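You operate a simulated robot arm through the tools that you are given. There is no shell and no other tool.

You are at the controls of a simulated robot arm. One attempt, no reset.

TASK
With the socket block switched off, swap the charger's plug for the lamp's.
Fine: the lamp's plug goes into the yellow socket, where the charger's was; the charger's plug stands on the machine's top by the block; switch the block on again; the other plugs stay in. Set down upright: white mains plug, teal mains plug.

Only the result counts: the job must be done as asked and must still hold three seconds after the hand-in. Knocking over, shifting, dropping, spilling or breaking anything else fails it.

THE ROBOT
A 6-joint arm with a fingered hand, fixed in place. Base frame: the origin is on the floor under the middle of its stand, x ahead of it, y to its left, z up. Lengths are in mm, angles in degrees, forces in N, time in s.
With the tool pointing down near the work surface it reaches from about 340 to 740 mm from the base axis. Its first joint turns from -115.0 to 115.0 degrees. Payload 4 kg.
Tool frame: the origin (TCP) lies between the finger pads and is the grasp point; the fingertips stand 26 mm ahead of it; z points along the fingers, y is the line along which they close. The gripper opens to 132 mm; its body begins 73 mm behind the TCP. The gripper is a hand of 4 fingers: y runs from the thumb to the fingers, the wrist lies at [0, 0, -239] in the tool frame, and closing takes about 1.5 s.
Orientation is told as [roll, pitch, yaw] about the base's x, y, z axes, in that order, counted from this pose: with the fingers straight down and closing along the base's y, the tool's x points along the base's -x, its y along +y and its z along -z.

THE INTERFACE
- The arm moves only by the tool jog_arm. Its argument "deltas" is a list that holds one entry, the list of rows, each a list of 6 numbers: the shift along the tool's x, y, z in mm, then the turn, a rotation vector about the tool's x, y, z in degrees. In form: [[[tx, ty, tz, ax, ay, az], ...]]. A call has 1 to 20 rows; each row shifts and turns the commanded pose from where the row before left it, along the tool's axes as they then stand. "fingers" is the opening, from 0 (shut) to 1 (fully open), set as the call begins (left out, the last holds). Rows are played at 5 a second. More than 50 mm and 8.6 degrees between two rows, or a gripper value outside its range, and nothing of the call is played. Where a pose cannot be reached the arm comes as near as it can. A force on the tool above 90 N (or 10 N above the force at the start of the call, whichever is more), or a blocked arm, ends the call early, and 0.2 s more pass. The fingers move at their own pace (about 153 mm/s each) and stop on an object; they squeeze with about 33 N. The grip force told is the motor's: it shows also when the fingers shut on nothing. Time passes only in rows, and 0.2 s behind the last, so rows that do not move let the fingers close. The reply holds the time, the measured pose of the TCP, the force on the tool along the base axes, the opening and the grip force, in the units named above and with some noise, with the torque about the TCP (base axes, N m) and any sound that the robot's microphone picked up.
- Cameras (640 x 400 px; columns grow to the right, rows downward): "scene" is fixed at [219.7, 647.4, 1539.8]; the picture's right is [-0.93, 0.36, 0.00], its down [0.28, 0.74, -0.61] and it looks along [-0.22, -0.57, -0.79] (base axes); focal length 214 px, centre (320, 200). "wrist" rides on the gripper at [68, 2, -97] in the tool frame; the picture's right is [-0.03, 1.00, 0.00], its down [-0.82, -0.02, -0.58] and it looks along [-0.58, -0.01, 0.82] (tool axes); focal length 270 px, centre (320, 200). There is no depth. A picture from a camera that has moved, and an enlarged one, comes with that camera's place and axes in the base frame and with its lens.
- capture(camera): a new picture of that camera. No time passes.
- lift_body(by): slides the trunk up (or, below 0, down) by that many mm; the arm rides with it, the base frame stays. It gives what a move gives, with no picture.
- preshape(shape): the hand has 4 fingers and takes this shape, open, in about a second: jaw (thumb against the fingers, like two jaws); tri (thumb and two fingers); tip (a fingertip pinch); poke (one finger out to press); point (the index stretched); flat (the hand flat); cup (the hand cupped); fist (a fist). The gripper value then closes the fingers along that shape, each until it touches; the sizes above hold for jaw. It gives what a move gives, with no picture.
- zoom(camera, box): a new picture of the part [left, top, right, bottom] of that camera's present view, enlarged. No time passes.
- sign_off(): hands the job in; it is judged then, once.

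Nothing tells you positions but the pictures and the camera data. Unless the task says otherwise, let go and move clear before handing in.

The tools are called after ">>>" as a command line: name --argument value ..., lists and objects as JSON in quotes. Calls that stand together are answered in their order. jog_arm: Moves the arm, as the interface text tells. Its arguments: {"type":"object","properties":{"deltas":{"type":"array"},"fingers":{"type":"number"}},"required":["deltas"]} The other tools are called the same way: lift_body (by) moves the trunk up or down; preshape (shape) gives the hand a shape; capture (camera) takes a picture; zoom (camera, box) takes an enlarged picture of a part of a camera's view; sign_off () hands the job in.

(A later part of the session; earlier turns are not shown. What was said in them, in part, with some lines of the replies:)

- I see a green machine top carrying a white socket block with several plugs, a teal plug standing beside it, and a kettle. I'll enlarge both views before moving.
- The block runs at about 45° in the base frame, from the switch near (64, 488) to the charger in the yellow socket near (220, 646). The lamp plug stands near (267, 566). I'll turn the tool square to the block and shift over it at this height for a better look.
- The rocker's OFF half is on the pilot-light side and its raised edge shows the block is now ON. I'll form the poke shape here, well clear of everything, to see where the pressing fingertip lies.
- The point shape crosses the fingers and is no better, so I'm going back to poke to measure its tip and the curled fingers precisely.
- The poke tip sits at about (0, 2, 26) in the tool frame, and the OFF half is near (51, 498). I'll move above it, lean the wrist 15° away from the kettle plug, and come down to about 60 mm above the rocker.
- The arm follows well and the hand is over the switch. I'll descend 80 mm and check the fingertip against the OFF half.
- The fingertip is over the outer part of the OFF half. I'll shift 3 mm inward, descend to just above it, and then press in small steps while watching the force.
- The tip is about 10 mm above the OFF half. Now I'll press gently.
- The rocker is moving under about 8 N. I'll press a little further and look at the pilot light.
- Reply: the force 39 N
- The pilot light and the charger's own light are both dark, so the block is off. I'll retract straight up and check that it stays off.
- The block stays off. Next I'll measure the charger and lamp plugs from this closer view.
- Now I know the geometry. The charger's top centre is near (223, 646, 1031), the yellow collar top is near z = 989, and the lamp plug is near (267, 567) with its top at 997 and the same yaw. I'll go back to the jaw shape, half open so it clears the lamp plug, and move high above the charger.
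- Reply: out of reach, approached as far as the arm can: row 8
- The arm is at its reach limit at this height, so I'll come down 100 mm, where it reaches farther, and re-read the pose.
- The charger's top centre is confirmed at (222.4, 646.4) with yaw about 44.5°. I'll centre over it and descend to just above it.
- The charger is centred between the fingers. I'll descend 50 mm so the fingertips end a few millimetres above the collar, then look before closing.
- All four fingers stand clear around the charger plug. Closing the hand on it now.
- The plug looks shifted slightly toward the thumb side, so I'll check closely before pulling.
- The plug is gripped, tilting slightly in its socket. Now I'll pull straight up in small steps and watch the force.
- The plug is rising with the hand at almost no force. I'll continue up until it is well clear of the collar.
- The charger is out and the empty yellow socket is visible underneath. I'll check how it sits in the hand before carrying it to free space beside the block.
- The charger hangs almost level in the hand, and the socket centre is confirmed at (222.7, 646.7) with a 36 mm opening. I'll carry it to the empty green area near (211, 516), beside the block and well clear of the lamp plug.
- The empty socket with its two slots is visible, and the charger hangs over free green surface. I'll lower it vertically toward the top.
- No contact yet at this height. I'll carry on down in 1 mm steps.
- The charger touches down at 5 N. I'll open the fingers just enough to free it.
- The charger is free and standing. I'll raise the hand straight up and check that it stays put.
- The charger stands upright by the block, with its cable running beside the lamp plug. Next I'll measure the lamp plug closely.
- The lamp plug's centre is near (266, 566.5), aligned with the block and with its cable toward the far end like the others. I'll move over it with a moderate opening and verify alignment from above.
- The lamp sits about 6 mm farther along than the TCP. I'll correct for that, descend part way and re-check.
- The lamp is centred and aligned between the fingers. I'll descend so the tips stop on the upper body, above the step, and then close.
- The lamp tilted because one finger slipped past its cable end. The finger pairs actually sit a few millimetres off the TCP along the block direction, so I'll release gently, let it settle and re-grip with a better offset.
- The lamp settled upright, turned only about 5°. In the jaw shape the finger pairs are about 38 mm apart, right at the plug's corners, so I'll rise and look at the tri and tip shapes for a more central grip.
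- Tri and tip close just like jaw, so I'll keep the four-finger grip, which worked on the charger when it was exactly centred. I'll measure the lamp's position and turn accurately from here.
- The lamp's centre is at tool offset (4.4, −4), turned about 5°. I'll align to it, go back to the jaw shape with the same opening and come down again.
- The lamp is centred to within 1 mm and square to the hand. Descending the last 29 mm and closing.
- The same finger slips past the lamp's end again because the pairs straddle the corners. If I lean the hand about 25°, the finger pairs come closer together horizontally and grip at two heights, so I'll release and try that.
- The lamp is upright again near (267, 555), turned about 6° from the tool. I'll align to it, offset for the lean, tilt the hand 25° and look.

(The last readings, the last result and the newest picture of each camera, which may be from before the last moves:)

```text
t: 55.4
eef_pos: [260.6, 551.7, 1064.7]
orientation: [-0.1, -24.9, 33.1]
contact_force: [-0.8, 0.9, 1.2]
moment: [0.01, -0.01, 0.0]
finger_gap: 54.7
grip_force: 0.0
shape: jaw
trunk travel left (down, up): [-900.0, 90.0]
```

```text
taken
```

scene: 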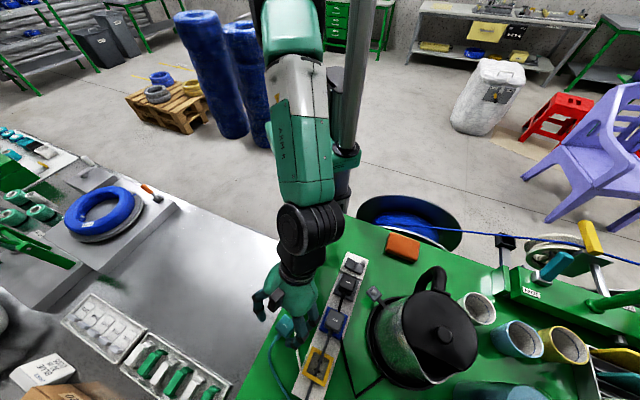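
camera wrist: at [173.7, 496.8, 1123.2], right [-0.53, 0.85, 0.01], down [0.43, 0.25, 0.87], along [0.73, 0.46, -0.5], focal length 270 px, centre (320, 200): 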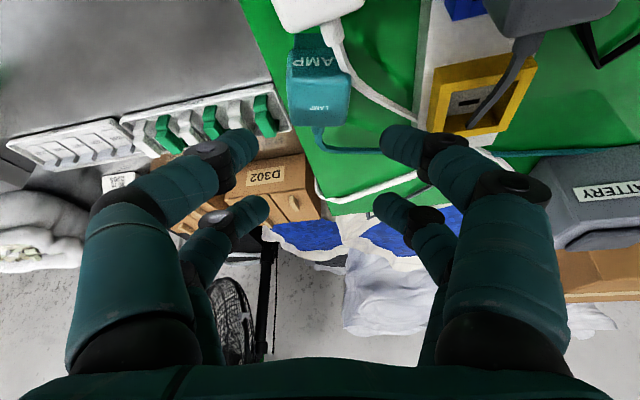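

With the lean, the scene camera now sees the fingers and the lamp. I'll zoom in there.

>>> zoom --camera "scene" --box '[240, 270, 350, 365]'

>>> zoom --camera "wrist" --box '[230, 10, 420, 220]'

```text
4.21 times, centred on (295, 318) of scene
camera zoom: at [219.7, 647.4, 1539.8], right [-0.93, 0.36, 0.0], down [0.28, 0.74, -0.61], along [-0.22, -0.57, -0.79], focal length 903 px, centre (425, -295)
```

zoom: 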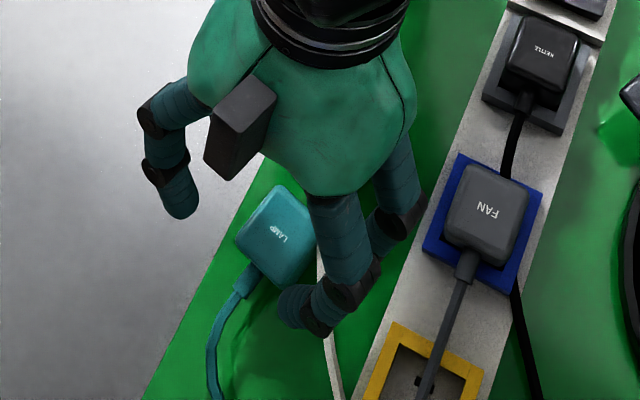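

```text
1.90 times, centred on (325, 115) of wrist
camera zoom: at [173.7, 496.8, 1123.2], right [-0.53, 0.85, 0.01], down [0.43, 0.25, 0.87], along [0.73, 0.46, -0.5], focal length 515 px, centre (310, 362)
```

zoom: 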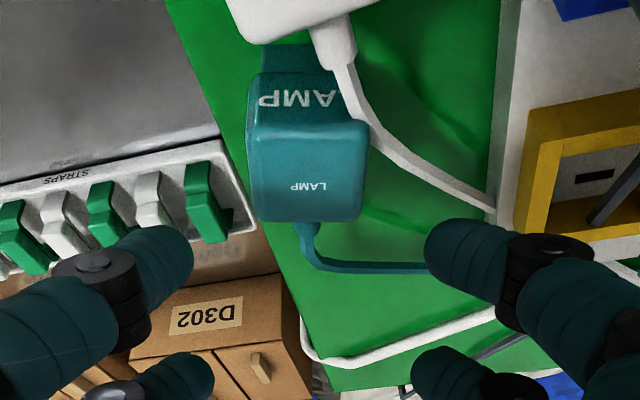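

The lamp is where the tilted grip needs it. I'll make a small trim sideways and in turn, then descend vertically in two stages.

>>> jog_arm --deltas '[[[0, 1.5, 0, 0.85, 0, 1.8], [8.45, 0, 18.13, 0, 0, 0], [8.45, 0, 18.13, 0, 0, 0], [4.23, 0, 9.06, 0, 0, 0], [0, 0, 0, 0, 0, 0]]]'

>>> zoom --camera "scene" --box '[240, 270, 350, 365]'

>>> zoom --camera "wrist" --box '[210, 50, 430, 250]'

```text
t: 56.6
eef_pos: [259.5, 553.8, 1013.5]
orientation: [0.0, -25.0, 31.2]
contact_force: [0.5, -0.4, 0.1]
moment: [0.0, 0.0, -0.01]
finger_gap: 55.0
grip_force: 0.0
shape: jaw
trunk travel left (down, up): [-900.0, 90.0]
```

```text
4.21 times, centred on (295, 318) of scene
camera zoom: at [219.7, 647.4, 1539.8], right [-0.93, 0.36, 0.0], down [0.28, 0.74, -0.61], along [-0.22, -0.57, -0.79], focal length 903 px, centre (425, -295)
```

zoom: 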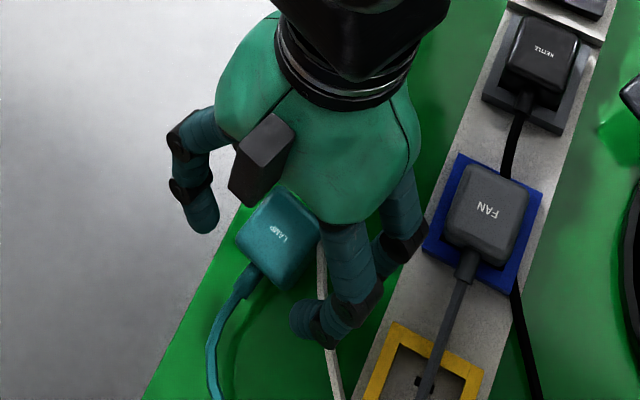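

```text
2.00 times, centred on (320, 150) of wrist
camera zoom: at [171.5, 501.0, 1072.9], right [-0.5, 0.87, 0.01], down [0.43, 0.24, 0.87], along [0.75, 0.44, -0.5], focal length 541 px, centre (320, 300)
```

zoom: 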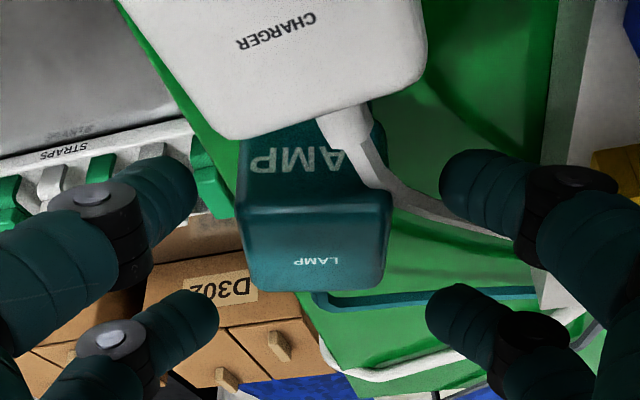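

>>> jog_arm --deltas '[[[2.75, 0, 5.89, 0, 0, 0], [2.75, 0, 5.89, 0, 0, 0], [0, 0, 0, 0, 0, 0]]]'

>>> jog_arm --deltas '[[[0, 0, 0, 0, 0, 0], [0, 0, 0, 0, 0, 0], [0, 0, 0, 0, 0, 0]]]' --fingers 0.3

>>> zoom --camera "scene" --box '[250, 290, 340, 365]'

>>> zoom --camera "wrist" --box '[210, 70, 430, 270]'

```text
t: 57.4
eef_pos: [260.2, 553.1, 1002.2]
orientation: [0.0, -25.0, 31.3]
contact_force: [-0.4, 0.8, 0.0]
moment: [0.02, 0.01, -0.01]
finger_gap: 54.9
grip_force: 0.1
shape: jaw
trunk travel left (down, up): [-900.0, 90.0]
```

```text
t: 58.2
eef_pos: [261.0, 553.9, 1000.9]
orientation: [0.0, -25.0, 31.2]
contact_force: [0.7, 0.2, -0.1]
moment: [0.01, -0.02, -0.02]
finger_gap: 39.9
grip_force: 0.1
shape: jaw
trunk travel left (down, up): [-900.0, 90.0]
```

```text
5.33 times, centred on (295, 328) of scene
camera zoom: at [219.7, 647.4, 1539.8], right [-0.93, 0.36, 0.0], down [0.28, 0.74, -0.61], along [-0.22, -0.57, -0.79], focal length 1144 px, centre (453, -480)
```

zoom: 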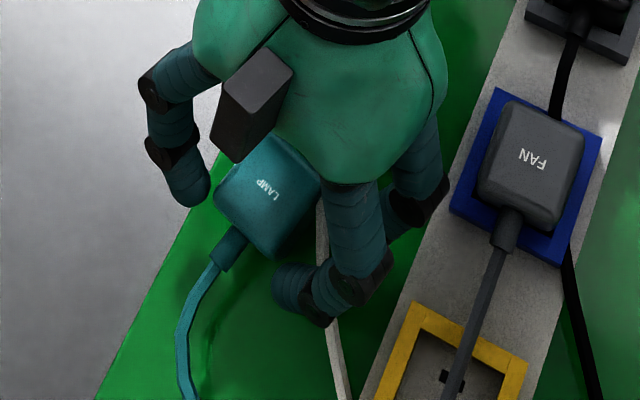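

```text
2.00 times, centred on (320, 170) of wrist
camera zoom: at [171.6, 501.0, 1059.9], right [-0.5, 0.87, 0.01], down [0.43, 0.24, 0.87], along [0.75, 0.44, -0.5], focal length 541 px, centre (320, 260)
```

zoom: 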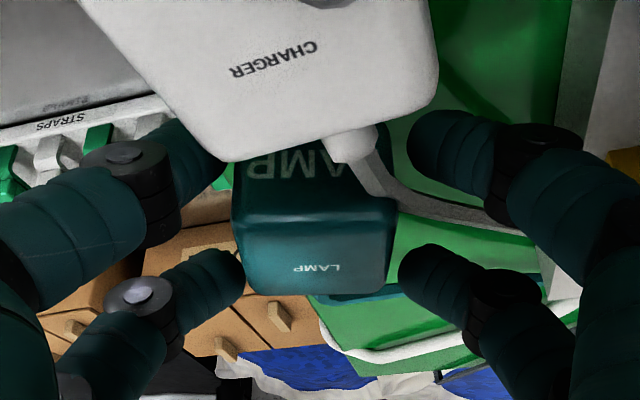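

The fingers bracket the lamp with the pairs about 17–18 mm either side of its centre. I'll trim 1 mm and close.

>>> jog_arm --deltas '[[[1.0, 0, -0.46, 0, 0, 0], [0, 0, 0, 0, 0, 0]]]'

>>> jog_arm --deltas '[[[0, 0, 0, 0, 0, 0], [0, 0, 0, 0, 0, 0], [0, 0, 0, 0, 0, 0], [0, 0, 0, 0, 0, 0], [0, 0, 0, 0, 0, 0], [0, 0, 0, 0, 0, 0], [0, 0, 0, 0, 0, 0]]]' --fingers 0

>>> zoom --camera "scene" --box '[250, 290, 340, 365]'

>>> zoom --camera "wrist" --box '[210, 70, 430, 270]'

```text
t: 58.8
eef_pos: [259.0, 553.1, 1001.2]
orientation: [0.0, -25.0, 31.2]
contact_force: [0.6, 0.4, -0.2]
moment: [0.01, 0.01, 0.01]
finger_gap: 40.0
grip_force: 0.1
shape: jaw
trunk travel left (down, up): [-900.0, 90.0]
```

```text
t: 60.4
eef_pos: [259.8, 552.4, 1001.5]
orientation: [0.0, -25.0, 31.2]
contact_force: [0.6, 0.0, -0.4]
moment: [-0.02, -0.03, -0.01]
finger_gap: 29.5
grip_force: 33.1
shape: jaw
trunk travel left (down, up): [-900.0, 90.0]
```

```text
5.33 times, centred on (295, 328) of scene
camera zoom: at [219.7, 647.4, 1539.8], right [-0.93, 0.36, 0.0], down [0.28, 0.74, -0.61], along [-0.22, -0.57, -0.79], focal length 1144 px, centre (453, -480)
```

zoom: 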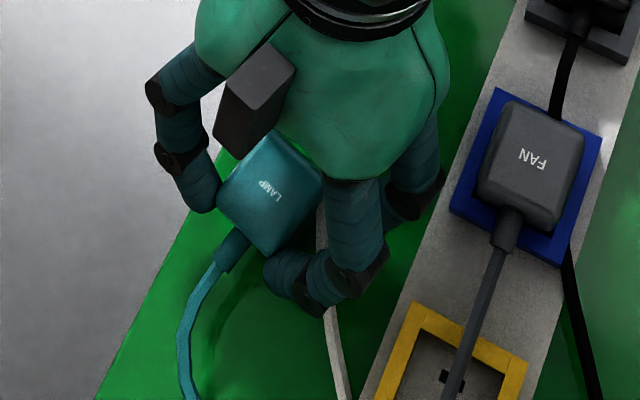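

```text
2.00 times, centred on (320, 170) of wrist
camera zoom: at [170.5, 500.2, 1060.2], right [-0.5, 0.87, 0.01], down [0.43, 0.24, 0.87], along [0.75, 0.44, -0.5], focal length 541 px, centre (320, 260)
```

zoom: 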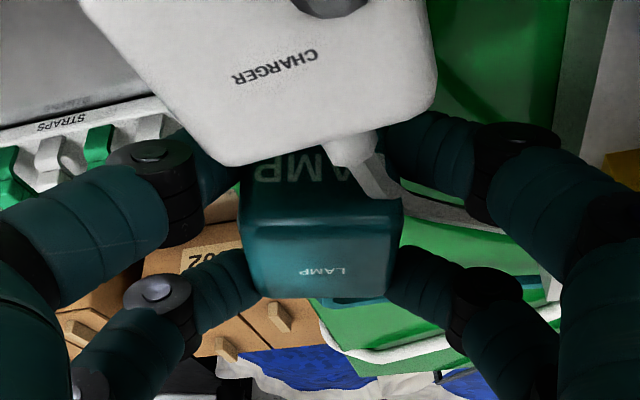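

Now all four fingers hold the lamp squarely and it stays upright. I'll lift a little and check.

>>> jog_arm --deltas '[[[-0.85, 0, -1.81, 0, 0, 0], [-1.27, 0, -2.72, 0, 0, 0], [-2.11, 0, -4.53, 0, 0, 0], [-4.23, 0, -9.06, 0, 0, 0], [0, 0, 0, 0, 0, 0]]]'

>>> zoom --camera "scene" --box '[250, 290, 340, 365]'

>>> zoom --camera "wrist" --box '[210, 70, 430, 270]'

```text
t: 61.6
eef_pos: [258.4, 552.4, 1022.6]
orientation: [-0.1, -24.9, 31.2]
contact_force: [0.2, -0.5, -1.6]
moment: [0.02, -0.04, 0.01]
finger_gap: 29.2
grip_force: 32.9
shape: jaw
trunk travel left (down, up): [-900.0, 90.0]
```

```text
5.33 times, centred on (295, 328) of scene
camera zoom: at [219.7, 647.4, 1539.8], right [-0.93, 0.36, 0.0], down [0.28, 0.74, -0.61], along [-0.22, -0.57, -0.79], focal length 1144 px, centre (453, -480)
```

zoom: 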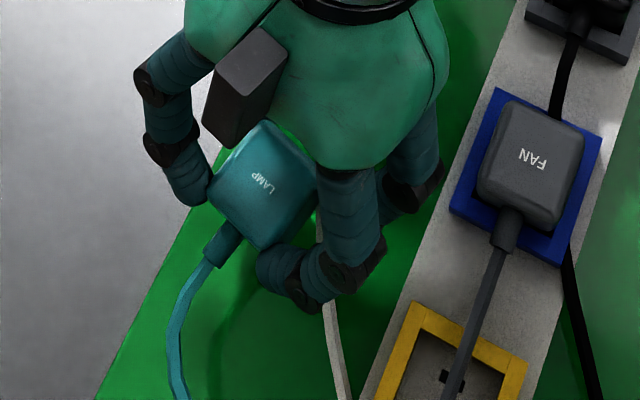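

```text
2.00 times, centred on (320, 170) of wrist
camera zoom: at [170.6, 500.2, 1080.6], right [-0.5, 0.87, 0.01], down [0.43, 0.24, 0.87], along [0.75, 0.44, -0.5], focal length 541 px, centre (320, 260)
```

zoom: 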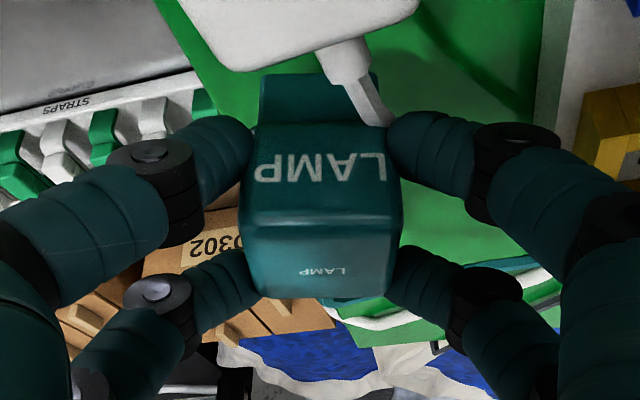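

The lamp lifts cleanly with the hand and stays upright. I'll raise it, turn it to the block's direction about the vertical and carry it over the yellow socket.

>>> jog_arm --deltas '[[[-8.45, 0, -18.13, 0, 0, 0], [-8.45, 0, -18.13, 0, 0, 0], [0, 0, 0, -1.9, 0, -4.08], [0, 0, 0, -1.9, 0, -4.08], [0, 0, 0, -1.9, 0, -4.08], [-4.9, 15.45, 2.28, 0, 0, 0], [-9.8, 30.9, 4.57, 0, 0, 0], [-9.8, 30.9, 4.57, 0, 0, 0], [-4.9, 15.45, 2.28, 0, 0, 0], [0, 0, 0, 0, 0, 0], [0, 0, 0, 0, 0, 0]]]'

>>> capture --camera "wrist"

>>> capture --camera "scene"

```text
t: 64.0
eef_pos: [216.9, 640.8, 1061.6]
orientation: [0.0, -24.9, 44.6]
contact_force: [0.1, -0.9, -0.8]
moment: [-0.04, -0.04, 0.0]
finger_gap: 29.3
grip_force: 33.0
shape: jaw
trunk travel left (down, up): [-900.0, 90.0]
```

```text
taken
camera wrist: at [142.8, 569.4, 1119.8], right [-0.69, 0.73, 0.01], down [0.37, 0.33, 0.87], along [0.63, 0.6, -0.5], focal length 270 px, centre (320, 200)
```

wrist: 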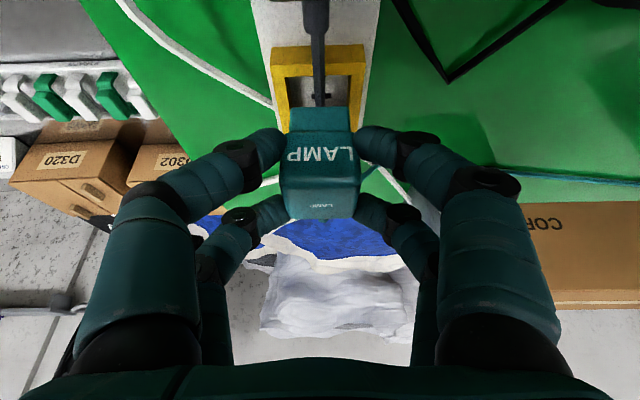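

```text
taken
```

scene: 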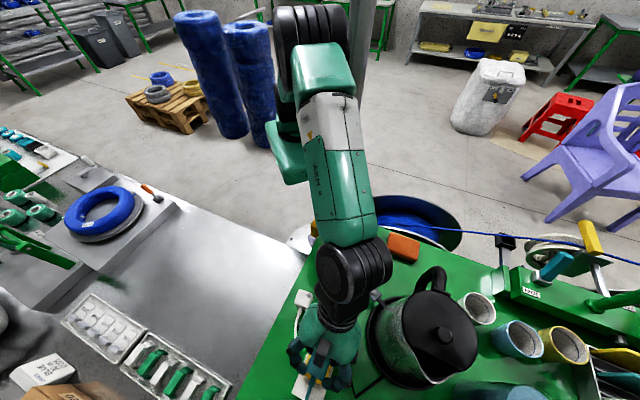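

>>> zoom --camera "scene" --box '[270, 320, 370, 400]'

>>> zoom --camera "wrist" --box '[250, 30, 390, 230]'

```text
5.00 times, centred on (320, 360) of scene
camera zoom: at [219.7, 647.4, 1539.8], right [-0.93, 0.36, 0.0], down [0.28, 0.74, -0.61], along [-0.22, -0.57, -0.79], focal length 1072 px, centre (320, -600)
```

zoom: 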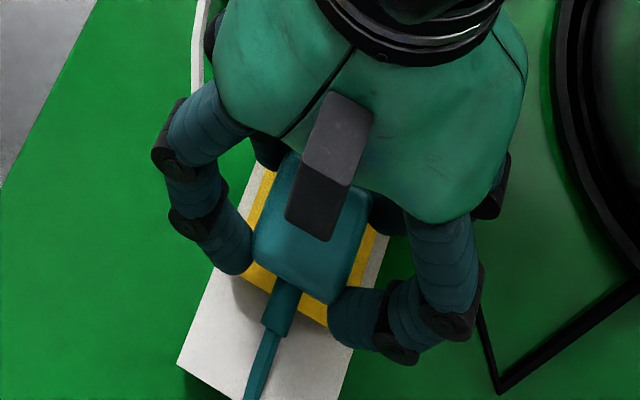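

```text
2.00 times, centred on (320, 130) of wrist
camera zoom: at [142.8, 569.4, 1119.8], right [-0.69, 0.73, 0.01], down [0.37, 0.33, 0.87], along [0.63, 0.6, -0.5], focal length 541 px, centre (320, 340)
```

zoom: 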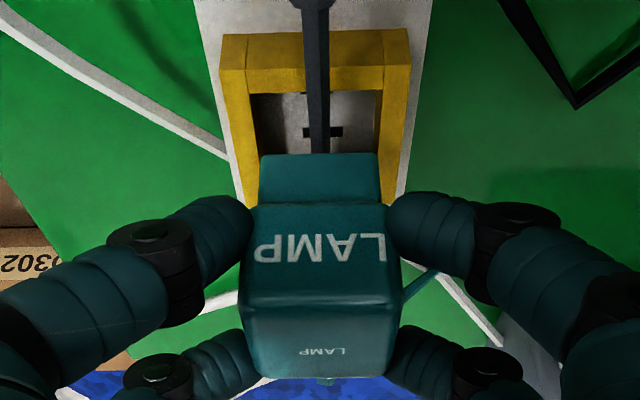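

The scene camera is almost exactly above the socket, so it shows lateral alignment directly. Zooming in more to measure centring and yaw.

>>> zoom --camera "scene" --box '[294, 345, 344, 389]'

>>> zoom --camera "wrist" --box '[270, 35, 370, 135]'

```text
9.09 times, centred on (319, 367) of scene
camera zoom: at [219.7, 647.4, 1539.8], right [-0.93, 0.36, 0.0], down [0.28, 0.74, -0.61], along [-0.22, -0.57, -0.79], focal length 1950 px, centre (329, -1318)
```

zoom: 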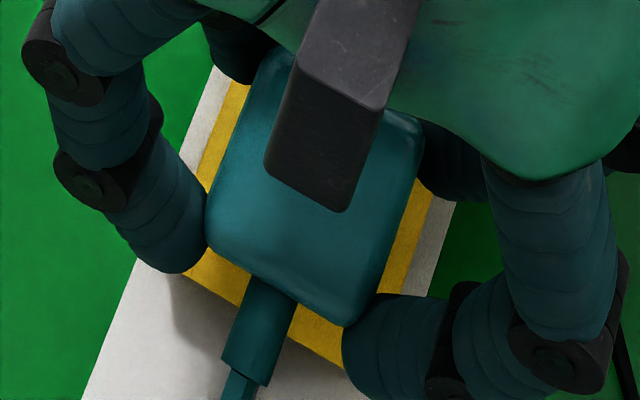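

```text
4.00 times, centred on (320, 85) of wrist
camera zoom: at [142.8, 569.4, 1119.8], right [-0.69, 0.73, 0.01], down [0.37, 0.33, 0.87], along [0.63, 0.6, -0.5], focal length 1081 px, centre (320, 660)
```

zoom: 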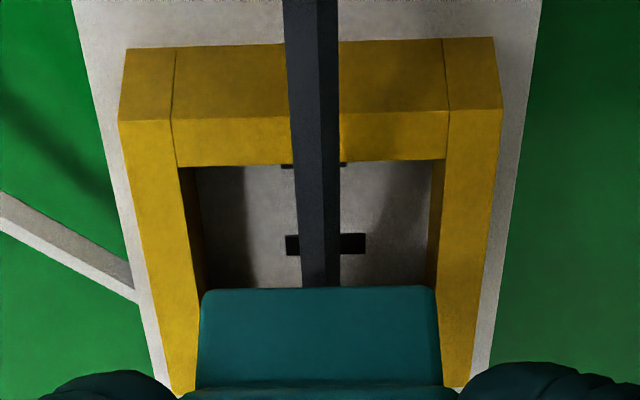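

The lamp is centred over the socket to within about 1 mm and its yaw matches. I'll lower it to just above the collar and check again.

>>> jog_arm --deltas '[[[-0.45, 0, 0.21, 0, 0, 0], [2.54, 0, 5.44, 0, 0, 0], [2.54, 0, 5.44, 0, 0, 0], [2.54, 0, 5.44, 0, 0, 0], [0, 0, 0, 0, 0, 0]]]'

>>> zoom --camera "scene" --box '[294, 345, 344, 389]'

>>> zoom --camera "wrist" --box '[260, 50, 380, 170]'

```text
t: 65.2
eef_pos: [217.6, 641.6, 1043.0]
orientation: [0.0, -25.1, 44.7]
contact_force: [-0.7, 0.5, 0.3]
moment: [0.01, 0.01, 0.01]
finger_gap: 29.0
grip_force: 32.1
shape: jaw
trunk travel left (down, up): [-900.0, 90.0]
```

```text
9.09 times, centred on (319, 367) of scene
camera zoom: at [219.7, 647.4, 1539.8], right [-0.93, 0.36, 0.0], down [0.28, 0.74, -0.61], along [-0.22, -0.57, -0.79], focal length 1950 px, centre (329, -1318)
```

zoom: 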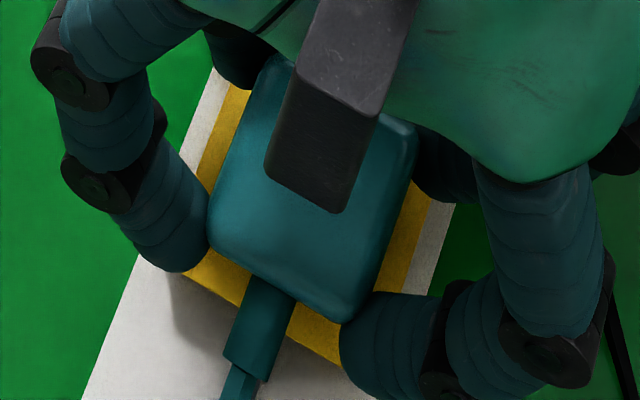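

```text
3.33 times, centred on (320, 110) of wrist
camera zoom: at [143.3, 569.5, 1102.3], right [-0.69, 0.73, 0.01], down [0.37, 0.33, 0.87], along [0.63, 0.6, -0.5], focal length 901 px, centre (320, 500)
```

zoom: 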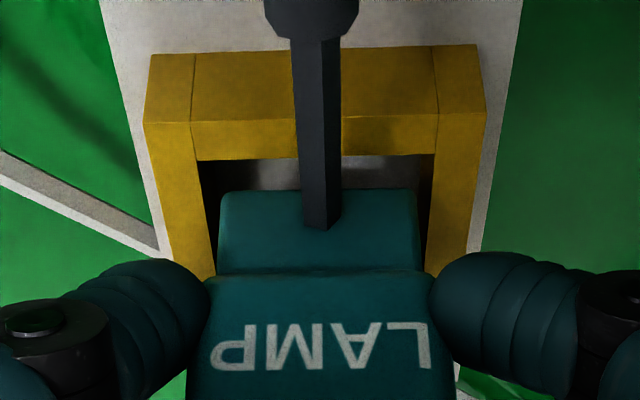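

Alignment holds to within about 1 mm on both cameras, and the fan's cable clearly doesn't obstruct. Now lowering the nose into the collar in small steps.

>>> jog_arm --deltas '[[[0, 0.5, 0, 0, 0, 0], [1.06, 0, 2.27, 0, 0, 0], [1.06, 0, 2.27, 0, 0, 0], [1.06, 0, 2.27, 0, 0, 0], [1.06, 0, 2.27, 0, 0, 0], [0, 0, 0, 0, 0, 0]]]'

>>> zoom --camera "wrist" --box '[260, 50, 380, 170]'

```text
t: 66.6
eef_pos: [217.1, 642.1, 1033.3]
orientation: [0.0, -25.0, 44.8]
contact_force: [0.5, -0.2, -0.1]
moment: [0.02, 0.02, 0.01]
finger_gap: 29.2
grip_force: 33.0
shape: jaw
trunk travel left (down, up): [-900.0, 90.0]
```

```text
3.33 times, centred on (320, 110) of wrist
camera zoom: at [143.0, 569.9, 1091.5], right [-0.69, 0.73, 0.01], down [0.37, 0.33, 0.87], along [0.63, 0.6, -0.5], focal length 901 px, centre (320, 500)
```

zoom: 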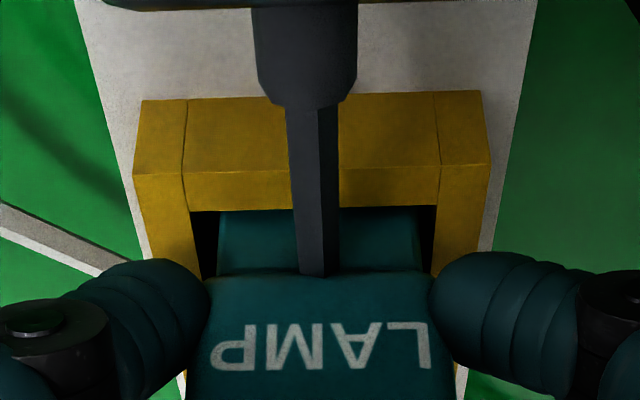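

The nose is entering the collar freely. Continuing in small steps until it seats.

>>> jog_arm --deltas '[[[0.63, 0, 1.36, 0, 0, 0], [0.63, 0, 1.36, 0, 0, 0], [0.63, 0, 1.36, 0, 0, 0], [0, 0, 0, 0, 0, 0]]]'

>>> zoom --camera "wrist" --box '[250, 50, 390, 230]'

```text
t: 67.6
eef_pos: [216.9, 640.8, 1028.8]
orientation: [-0.1, -25.0, 44.7]
contact_force: [0.0, -0.1, -1.1]
moment: [0.02, -0.02, -0.03]
finger_gap: 29.3
grip_force: 32.7
shape: jaw
trunk travel left (down, up): [-900.0, 90.0]
```

```text
2.22 times, centred on (320, 140) of wrist
camera zoom: at [142.7, 570.1, 1087.1], right [-0.69, 0.73, 0.01], down [0.37, 0.33, 0.87], along [0.63, 0.6, -0.5], focal length 601 px, centre (320, 333)
```

zoom: 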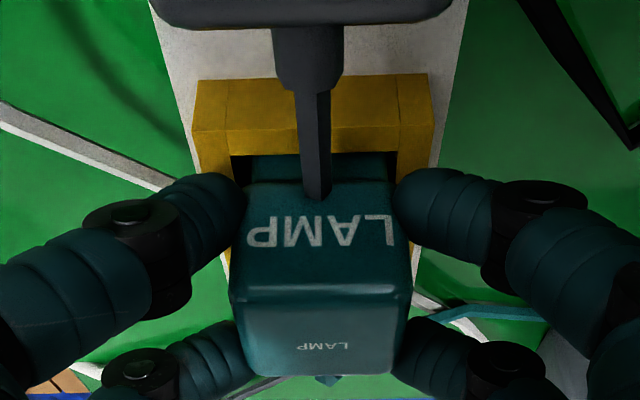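

>>> jog_arm --deltas '[[[0.42, 0, 0.91, 0, 0, 0], [0.42, 0, 0.91, 0, 0, 0], [0, 0, 0, 0, 0, 0]]]'

```text
t: 68.4
eef_pos: [218.1, 640.5, 1027.0]
orientation: [0.1, -25.0, 44.7]
contact_force: [1.3, 0.2, -0.2]
moment: [0.02, 0.01, -0.01]
finger_gap: 29.7
grip_force: 33.1
shape: jaw
trunk travel left (down, up): [-900.0, 90.0]
```

>>> jog_arm --deltas '[[[0.42, 0, 0.91, 0, 0, 0], [0, 0, 0, 0, 0, 0]]]'

>>> jog_arm --deltas '[[[0.42, 0, 0.91, 0, 0, 0], [0, 0, 0, 0, 0, 0]]]'

```text
t: 69.0
eef_pos: [216.9, 642.1, 1026.2]
orientation: [-0.1, -25.0, 44.7]
contact_force: [0.4, -0.1, -0.7]
moment: [-0.01, -0.03, 0.0]
finger_gap: 29.6
grip_force: 33.3
shape: jaw
trunk travel left (down, up): [-900.0, 90.0]
```

```text
t: 69.6
eef_pos: [216.6, 641.9, 1024.3]
orientation: [0.0, -25.0, 44.7]
contact_force: [-0.2, -0.9, 0.1]
moment: [-0.02, -0.02, -0.01]
finger_gap: 29.2
grip_force: 32.8
shape: jaw
trunk travel left (down, up): [-900.0, 90.0]
```

>>> jog_arm --deltas '[[[0.42, 0, 0.91, 0, 0, 0], [0, 0, 0, 0, 0, 0]]]'

>>> zoom --camera "wrist" --box '[250, 60, 390, 240]'

>>> zoom --camera "scene" --box '[294, 345, 344, 389]'

```text
t: 70.2
eef_pos: [216.3, 642.8, 1024.2]
orientation: [0.1, -25.1, 44.7]
contact_force: [0.9, 0.6, 3.6]
moment: [-0.02, -0.03, -0.01]
finger_gap: 29.4
grip_force: 32.9
shape: jaw
trunk travel left (down, up): [-900.0, 90.0]
```

```text
2.22 times, centred on (320, 150) of wrist
camera zoom: at [142.9, 570.4, 1083.3], right [-0.69, 0.73, 0.01], down [0.37, 0.33, 0.87], along [0.63, 0.6, -0.49], focal length 601 px, centre (320, 311)
```

zoom: 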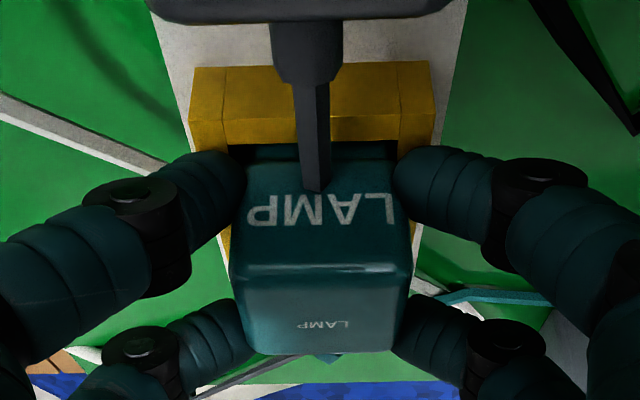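

```text
9.09 times, centred on (319, 367) of scene
camera zoom: at [219.7, 647.4, 1539.8], right [-0.93, 0.36, 0.0], down [0.28, 0.74, -0.61], along [-0.22, -0.57, -0.79], focal length 1950 px, centre (329, -1318)
```

zoom: 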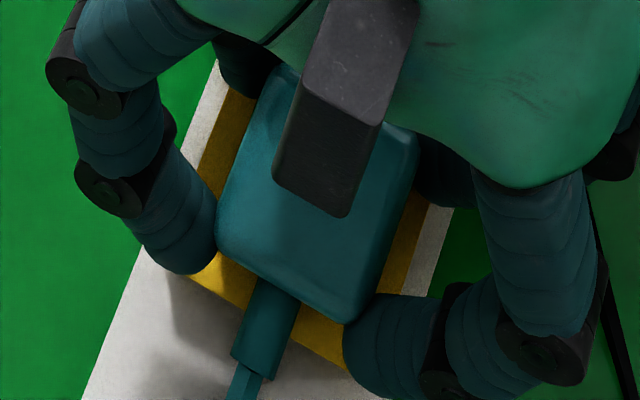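

The nose meets the socket floor at about 4 N, at the expected seating depth. I'll press slightly more to be sure it's home.

>>> jog_arm --deltas '[[[0.42, 0, 0.91, 0, 0, 0], [0, 0, 0, 0, 0, 0]]]'

```text
t: 70.8
eef_pos: [217.7, 642.1, 1024.6]
orientation: [0.1, -25.1, 44.7]
contact_force: [1.6, 0.4, 9.5]
moment: [-0.08, -0.04, -0.01]
finger_gap: 29.5
grip_force: 33.0
shape: jaw
trunk travel left (down, up): [-900.0, 90.0]
```

>>> jog_arm --deltas '[[[0.63, 0, 1.36, 0, 0, 0], [0, 0, 0, 0, 0, 0]]]'

>>> zoom --camera "wrist" --box '[250, 60, 390, 240]'

```text
t: 71.4
eef_pos: [217.4, 642.9, 1023.9]
orientation: [0.1, -25.2, 44.6]
contact_force: [3.6, 1.7, 19.1]
moment: [0.02, -0.07, 0.0]
finger_gap: 29.7
grip_force: 32.8
shape: jaw
trunk travel left (down, up): [-900.0, 90.0]
```

```text
2.22 times, centred on (320, 150) of wrist
camera zoom: at [142.8, 570.1, 1082.3], right [-0.69, 0.73, 0.01], down [0.37, 0.33, 0.87], along [0.63, 0.6, -0.49], focal length 601 px, centre (320, 311)
```

zoom: 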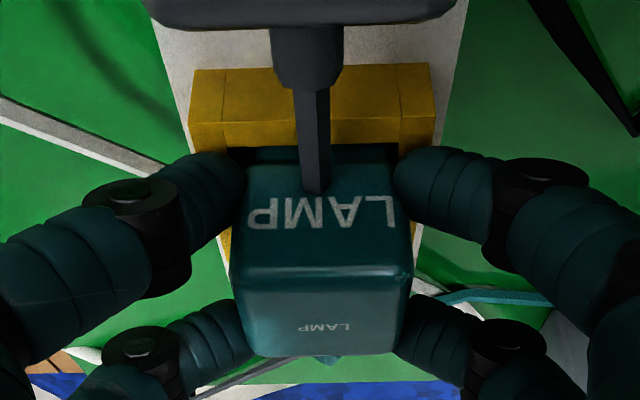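

It's firmly seated at 19 N with no further travel. I'll back off the preload and open the fingers.

>>> jog_arm --deltas '[[[-0.63, 0, -1.36, 0, 0, 0], [-0.42, 0, -0.91, 0, 0, 0], [0, 0, 0, 0, 0, 0]]]'

>>> jog_arm --deltas '[[[0, 0, 0, 0, 0, 0], [0, 0, 0, 0, 0, 0], [0, 0, 0, 0, 0, 0], [0, 0, 0, 0, 0, 0]]]' --fingers 0.42

>>> zoom --camera "wrist" --box '[220, 40, 420, 240]'

>>> zoom --camera "scene" --box '[294, 345, 344, 389]'

```text
t: 72.2
eef_pos: [216.2, 641.3, 1025.5]
orientation: [0.0, -25.0, 44.7]
contact_force: [3.3, 4.5, 13.3]
moment: [0.11, -0.05, 0.04]
finger_gap: 29.7
grip_force: 33.7
shape: jaw
trunk travel left (down, up): [-900.0, 90.0]
```

```text
t: 73.2
eef_pos: [217.5, 642.5, 1023.3]
orientation: [-0.1, -24.9, 44.7]
contact_force: [-0.1, 0.4, 0.6]
moment: [0.02, 0.02, -0.01]
finger_gap: 54.9
grip_force: 0.1
shape: jaw
trunk travel left (down, up): [-900.0, 90.0]
```

```text
2.00 times, centred on (320, 140) of wrist
camera zoom: at [142.8, 570.3, 1082.0], right [-0.69, 0.73, 0.01], down [0.37, 0.34, 0.87], along [0.63, 0.6, -0.5], focal length 541 px, centre (320, 320)
```

zoom: 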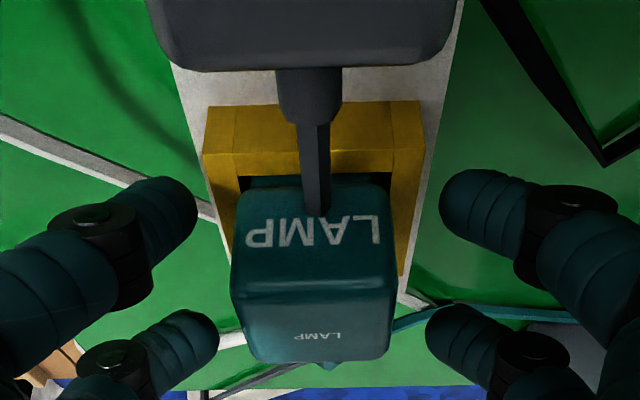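

```text
9.09 times, centred on (319, 367) of scene
camera zoom: at [219.7, 647.4, 1539.8], right [-0.93, 0.36, 0.0], down [0.28, 0.74, -0.61], along [-0.22, -0.57, -0.79], focal length 1950 px, centre (329, -1318)
```

zoom: 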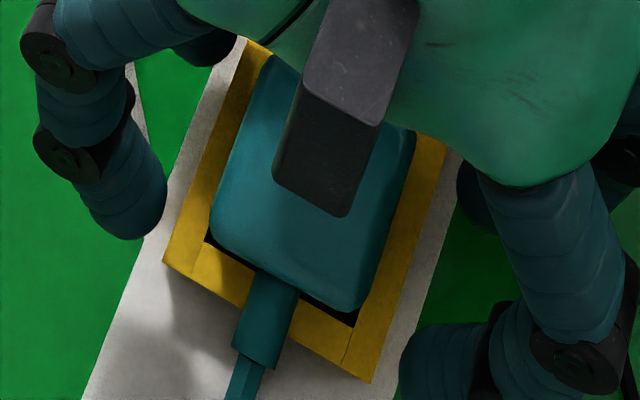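

The lamp plug stays seated in the yellow collar after release. Retracting straight up and checking the whole block.

>>> jog_arm --deltas '[[[-2.11, 0, -4.53, 0, 0, 0], [-6.34, 0, -13.6, 0, 0, 0], [-10.57, 0, -22.66, 0, 0, 0], [-12.68, 0, -27.19, 0, 0, 0], [-12.68, 0, -27.19, 0, 0, 0], [0, 0, 0, 0, 0, 0]]]'

>>> zoom --camera "wrist" --box '[220, 0, 420, 200]'

>>> zoom --camera "scene" --box '[280, 330, 360, 400]'

```text
t: 74.6
eef_pos: [217.1, 642.5, 1128.9]
orientation: [0.1, -25.0, 44.8]
contact_force: [-0.3, -0.7, 0.2]
moment: [0.01, 0.0, 0.0]
finger_gap: 55.1
grip_force: 0.0
shape: jaw
trunk travel left (down, up): [-900.0, 90.0]
```

```text
2.00 times, centred on (320, 100) of wrist
camera zoom: at [143.0, 570.5, 1188.2], right [-0.69, 0.73, 0.01], down [0.37, 0.33, 0.87], along [0.63, 0.6, -0.5], focal length 541 px, centre (320, 400)
```

zoom: 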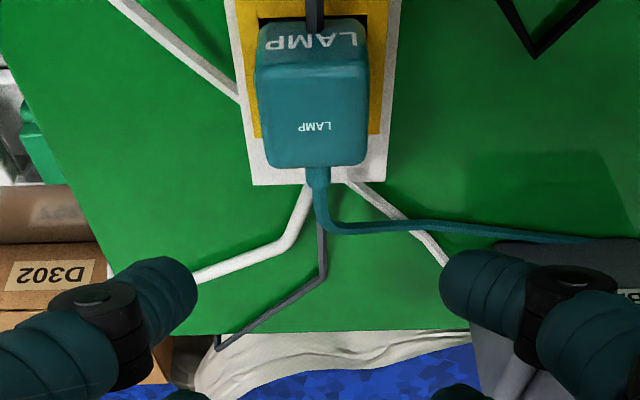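

```text
5.71 times, centred on (320, 365) of scene
camera zoom: at [219.7, 647.4, 1539.8], right [-0.93, 0.36, 0.0], down [0.28, 0.74, -0.61], along [-0.22, -0.57, -0.79], focal length 1226 px, centre (320, -743)
```

zoom: 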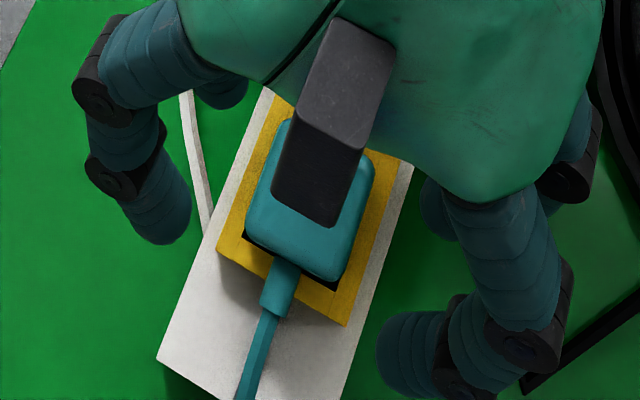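

The lamp is upright in the yellow socket and the other plugs are untouched. Now I'll rise, ease the lean to 15°, travel back to the switch and form the poke shape there.

>>> jog_arm --deltas '[[[-8.45, 0, -18.13, 0, 0, 0], [-8.45, 0, -18.13, 0, 0, 0], [0, 0, 0, 0, 5, 0], [0, 0, 0, 0, 5, 0], [36.66, -2.98, -9.82, 0, 0, 0], [36.66, -2.98, -9.82, 0, 0, 0], [36.66, -2.98, -9.82, 0, 0, 0], [36.66, -2.98, -9.82, 0, 0, 0], [36.66, -2.98, -9.82, 0, 0, 0], [36.66, -2.98, -9.82, 0, 0, 0], [0, 0, 0, 0, 0, 0], [0, 0, 0, 0, 0, 0]]]'

>>> capture --camera "scene"

>>> capture --camera "wrist"

```text
t: 77.2
eef_pos: [68.3, 467.7, 1168.8]
orientation: [0.1, -15.1, 44.7]
contact_force: [-0.3, 0.6, 0.0]
moment: [0.02, -0.03, -0.02]
finger_gap: 55.0
grip_force: 0.1
shape: jaw
trunk travel left (down, up): [-900.0, 90.0]
```

```text
taken
```

scene: 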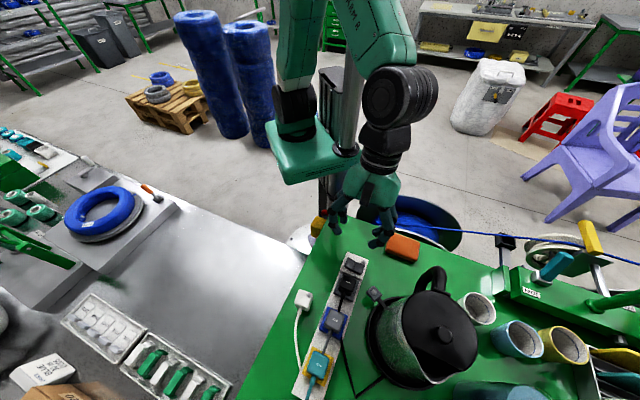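

```text
taken
camera wrist: at [1.8, 405.5, 1244.9], right [-0.69, 0.73, 0.01], down [0.47, 0.43, 0.77], along [0.56, 0.53, -0.64], focal length 270 px, centre (320, 200)
```

wrist: 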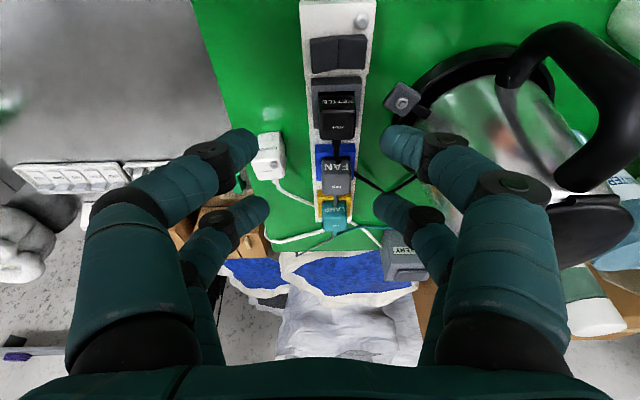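

The view is clear now. I'll inspect the seated lamp, the standing charger and the other plugs before switching on.

>>> zoom --camera "scene" --box '[280, 335, 360, 395]'

>>> zoom --camera "scene" --box '[280, 245, 370, 330]'

>>> preshape --shape "poke"

```text
6.67 times, centred on (320, 365) of scene
camera zoom: at [219.7, 647.4, 1539.8], right [-0.93, 0.36, 0.0], down [0.28, 0.74, -0.61], along [-0.22, -0.57, -0.79], focal length 1430 px, centre (320, -900)
```

zoom: 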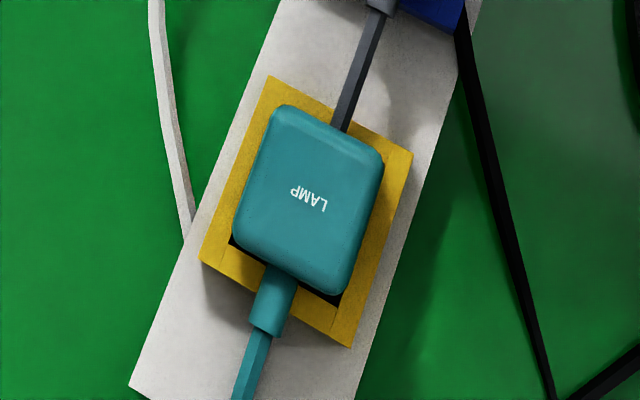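

```text
4.71 times, centred on (325, 288) of scene
camera zoom: at [219.7, 647.4, 1539.8], right [-0.93, 0.36, 0.0], down [0.28, 0.74, -0.61], along [-0.22, -0.57, -0.79], focal length 1009 px, centre (296, -212)
```

zoom: 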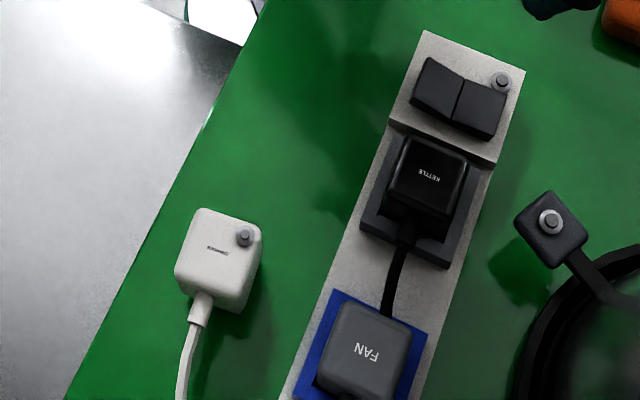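

```text
t: 78.1
eef_pos: [66.8, 467.9, 1168.9]
orientation: [0.0, -14.9, 44.8]
contact_force: [0.4, 0.7, 0.1]
moment: [-0.03, -0.02, 0.0]
finger_gap: 0.2
grip_force: 0.0
shape: poke
trunk travel left (down, up): [-900.0, 90.0]
```

The lamp is seated squarely, the charger stands upright and the kettle and fan plugs are untouched; the rocker's ON half now stands raised. I'll lower the poke finger above the ON half.

>>> jog_arm --deltas '[[[10.35, 0, 38.64, 0, 0, 0], [10.35, 0, 38.64, 0, 0, 0], [7.76, 0, 28.98, 0, 0, 0], [2.59, 0, 9.66, 0, 0, 0], [0, 0, 0, 0, 0, 0], [0, 0, 0, 0, 0, 0]]]'

>>> zoom --camera "scene" --box '[324, 240, 388, 280]'

>>> capture --camera "wrist"

```text
t: 79.5
eef_pos: [69.1, 470.7, 1048.2]
orientation: [0.0, -14.9, 44.7]
contact_force: [-0.6, -0.3, 0.0]
moment: [0.01, 0.01, 0.0]
finger_gap: 0.0
grip_force: 0.1
shape: poke
trunk travel left (down, up): [-900.0, 90.0]
```

```text
10.00 times, centred on (356, 260) of scene
camera zoom: at [219.7, 647.4, 1539.8], right [-0.93, 0.36, 0.0], down [0.28, 0.74, -0.61], along [-0.22, -0.57, -0.79], focal length 2145 px, centre (-40, -400)
```

zoom: 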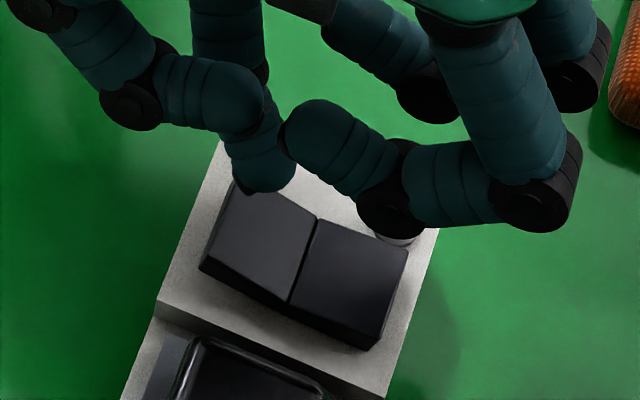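

```text
taken
camera wrist: at [2.0, 405.9, 1124.3], right [-0.69, 0.73, 0.01], down [0.47, 0.43, 0.77], along [0.56, 0.53, -0.64], focal length 270 px, centre (320, 200)
```

wrist: 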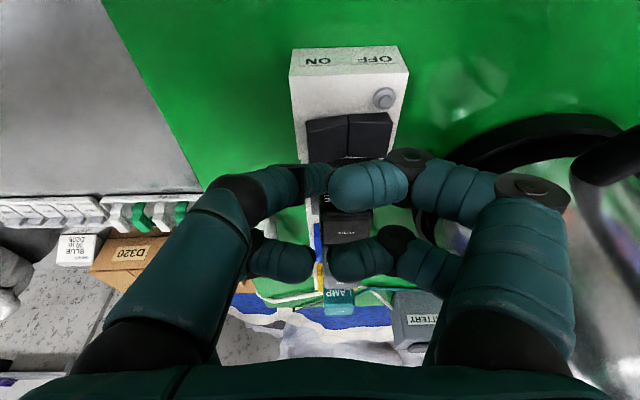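

The fingertip projects onto the outer part of the ON half. Descending and then pressing gently.

>>> jog_arm --deltas '[[[2.07, 0, 7.73, 0, 0, 0], [2.07, 0, 7.73, 0, 0, 0], [1.04, 0, 3.86, 0, 0, 0], [0.52, 0, 1.93, 0, 0, 0], [0.52, 0, 1.93, 0, 0, 0], [0, 0, 0, 0, 0, 0]]]'

>>> zoom --camera "scene" --box '[324, 240, 388, 280]'

```text
t: 80.9
eef_pos: [68.2, 469.4, 1025.1]
orientation: [0.0, -15.0, 44.6]
contact_force: [-0.7, -0.2, -0.4]
moment: [-0.02, -0.01, 0.02]
finger_gap: 0.0
grip_force: 0.0
shape: poke
trunk travel left (down, up): [-900.0, 90.0]
```

```text
10.00 times, centred on (356, 260) of scene
camera zoom: at [219.7, 647.4, 1539.8], right [-0.93, 0.36, 0.0], down [0.28, 0.74, -0.61], along [-0.22, -0.57, -0.79], focal length 2145 px, centre (-40, -400)
```

zoom: 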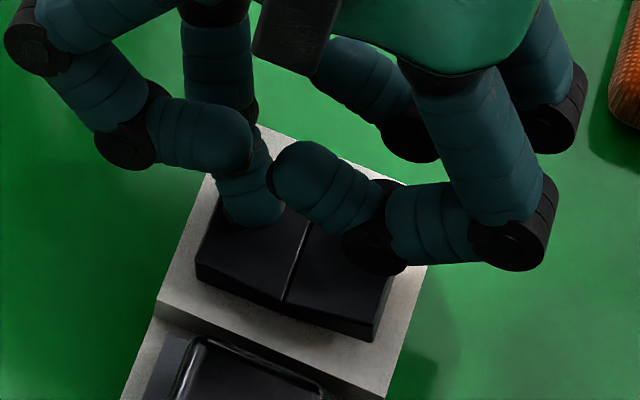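

>>> jog_arm --deltas '[[[0.52, 0, 1.93, 0, 0, 0], [0.52, 0, 1.93, 0, 0, 0], [0, 0, 0, 0, 0, 0]]]'

>>> zoom --camera "wrist" --box '[240, 40, 420, 200]'

```text
t: 81.7
eef_pos: [66.2, 469.1, 1023.1]
orientation: [0.2, -15.2, 44.7]
contact_force: [0.8, -3.0, 26.3]
moment: [0.04, -0.13, -0.04]
finger_gap: 0.3
grip_force: 0.1
shape: poke
trunk travel left (down, up): [-900.0, 90.0]
```

```text
2.50 times, centred on (330, 120) of wrist
camera zoom: at [1.8, 404.8, 1098.6], right [-0.69, 0.73, 0.01], down [0.47, 0.43, 0.77], along [0.56, 0.53, -0.64], focal length 676 px, centre (295, 400)
```

zoom: 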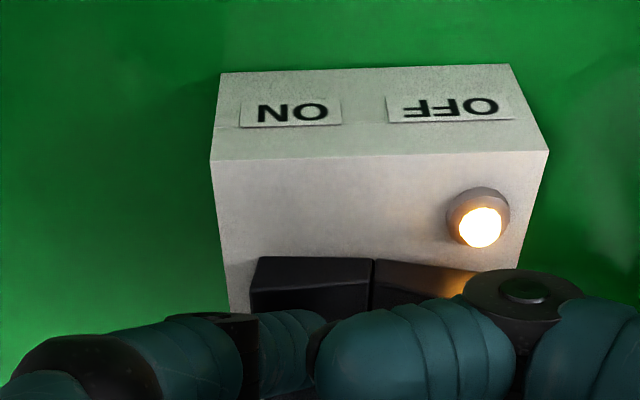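

The pilot light is lit again, so the block is on. I'll retract straight up, clear of everything, and do a final check.

>>> jog_arm --deltas '[[[-1.3, 0, -4.83, 0, 0, 0], [-5.2, 0, -19.3, 0, 0, 0], [-10.35, 0, -38.64, 0, 0, 0], [-10.35, 0, -38.64, 0, 0, 0], [-10.35, 0, -38.64, 0, 0, 0], [0, 0, 0, 0, 0, 0], [0, 0, 0, 0, 0, 0]]]'

>>> capture --camera "scene"

>>> zoom --camera "scene" --box '[270, 240, 390, 400]'

>>> capture --camera "wrist"

```text
t: 83.3
eef_pos: [68.4, 469.3, 1165.2]
orientation: [0.1, -15.0, 44.6]
contact_force: [-0.4, 0.7, 0.4]
moment: [0.01, -0.01, 0.05]
finger_gap: 0.1
grip_force: 0.1
shape: poke
trunk travel left (down, up): [-900.0, 90.0]
```

```text
taken
```

scene: 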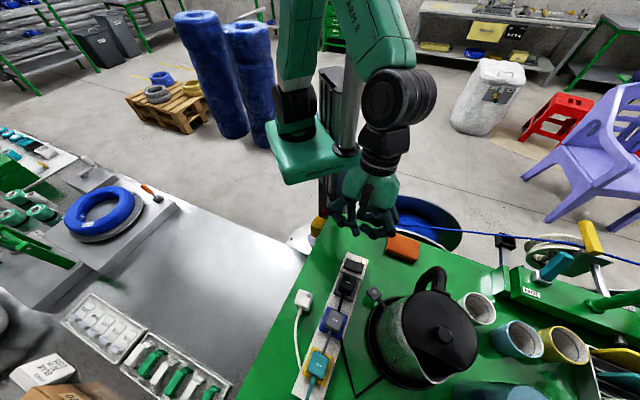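

```text
2.50 times, centred on (330, 320) of scene
camera zoom: at [219.7, 647.4, 1539.8], right [-0.93, 0.36, 0.0], down [0.28, 0.74, -0.61], along [-0.22, -0.57, -0.79], focal length 536 px, centre (295, -100)
```

zoom: 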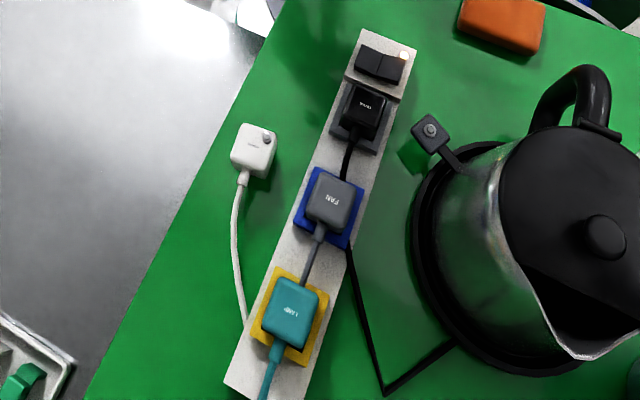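

```text
taken
camera wrist: at [2.4, 405.5, 1241.6], right [-0.69, 0.73, 0.01], down [0.47, 0.43, 0.77], along [0.56, 0.53, -0.64], focal length 270 px, centre (320, 200)
```

wrist: 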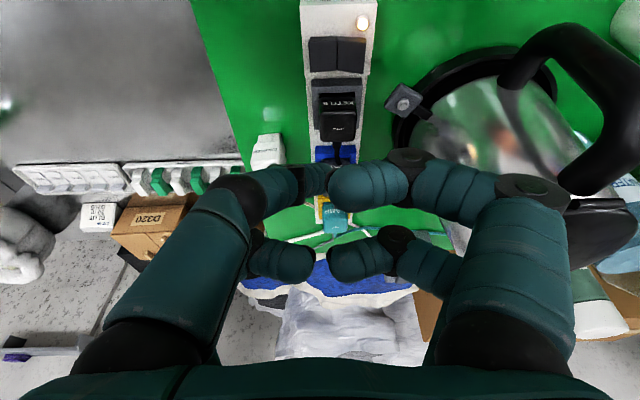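

Everything looks right: the pilot light is lit, the lamp plug is in the yellow socket, the charger is standing and the kettle and fan plugs are in place. One last close look at the seating depth and the charger.

>>> zoom --camera "wrist" --box '[305, 180, 365, 245]'

>>> zoom --camera "scene" --box '[280, 335, 360, 395]'

>>> zoom --camera "scene" --box '[280, 280, 330, 320]'

```text
6.15 times, centred on (335, 212) of wrist
camera zoom: at [2.4, 405.5, 1241.6], right [-0.69, 0.73, 0.01], down [0.47, 0.43, 0.77], along [0.56, 0.53, -0.64], focal length 1663 px, centre (228, 123)
```

zoom: 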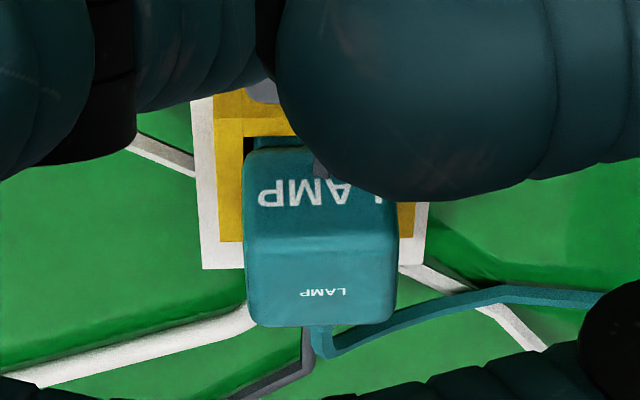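

```text
6.67 times, centred on (320, 365) of scene
camera zoom: at [219.7, 647.4, 1539.8], right [-0.93, 0.36, 0.0], down [0.28, 0.74, -0.61], along [-0.22, -0.57, -0.79], focal length 1430 px, centre (320, -900)
```

zoom: 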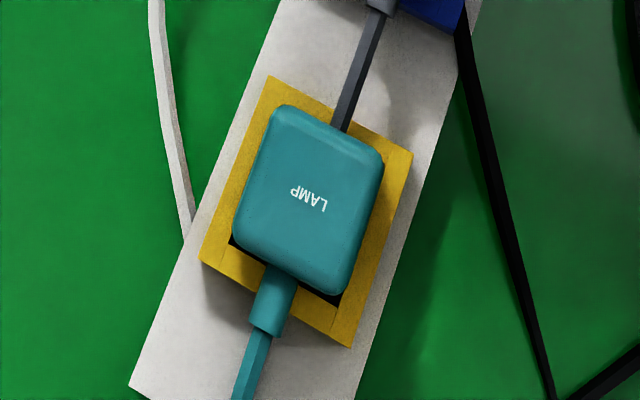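

```text
10.00 times, centred on (305, 300) of scene
camera zoom: at [219.7, 647.4, 1539.8], right [-0.93, 0.36, 0.0], down [0.28, 0.74, -0.61], along [-0.22, -0.57, -0.79], focal length 2145 px, centre (470, -800)
```

zoom: 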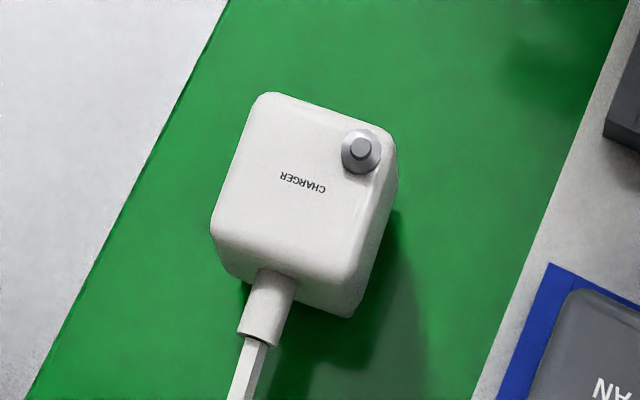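

>>> sign_off

```text
The job is handed in.
```

The plug swap is finished and handed in. The result hasn't come back, so what follows is what I saw in the last pictures.

- **Block:** I switched it off before touching any plug and back on at the end. The pilot light is lit.
- **Lamp plug:** it is upright in the yellow socket and pressed down to the socket floor, about as deep as the fan plug. It sits 1–2 mm off centre, inside the socket's clearance.
- **Charger plug:** it stands upright on the machine's top beside the block, turned about 5° from square.
- **Other plugs:** the kettle and fan plugs are still in and look where they were at the start.

My first two grips on the lamp plug slipped. It tilted in the fingers and shifted about 10 mm on the machine's top, but it settled upright each time. I then re-gripped it with the hand leaned over and moved it into the socket. The hand has let go and is clear of everything.
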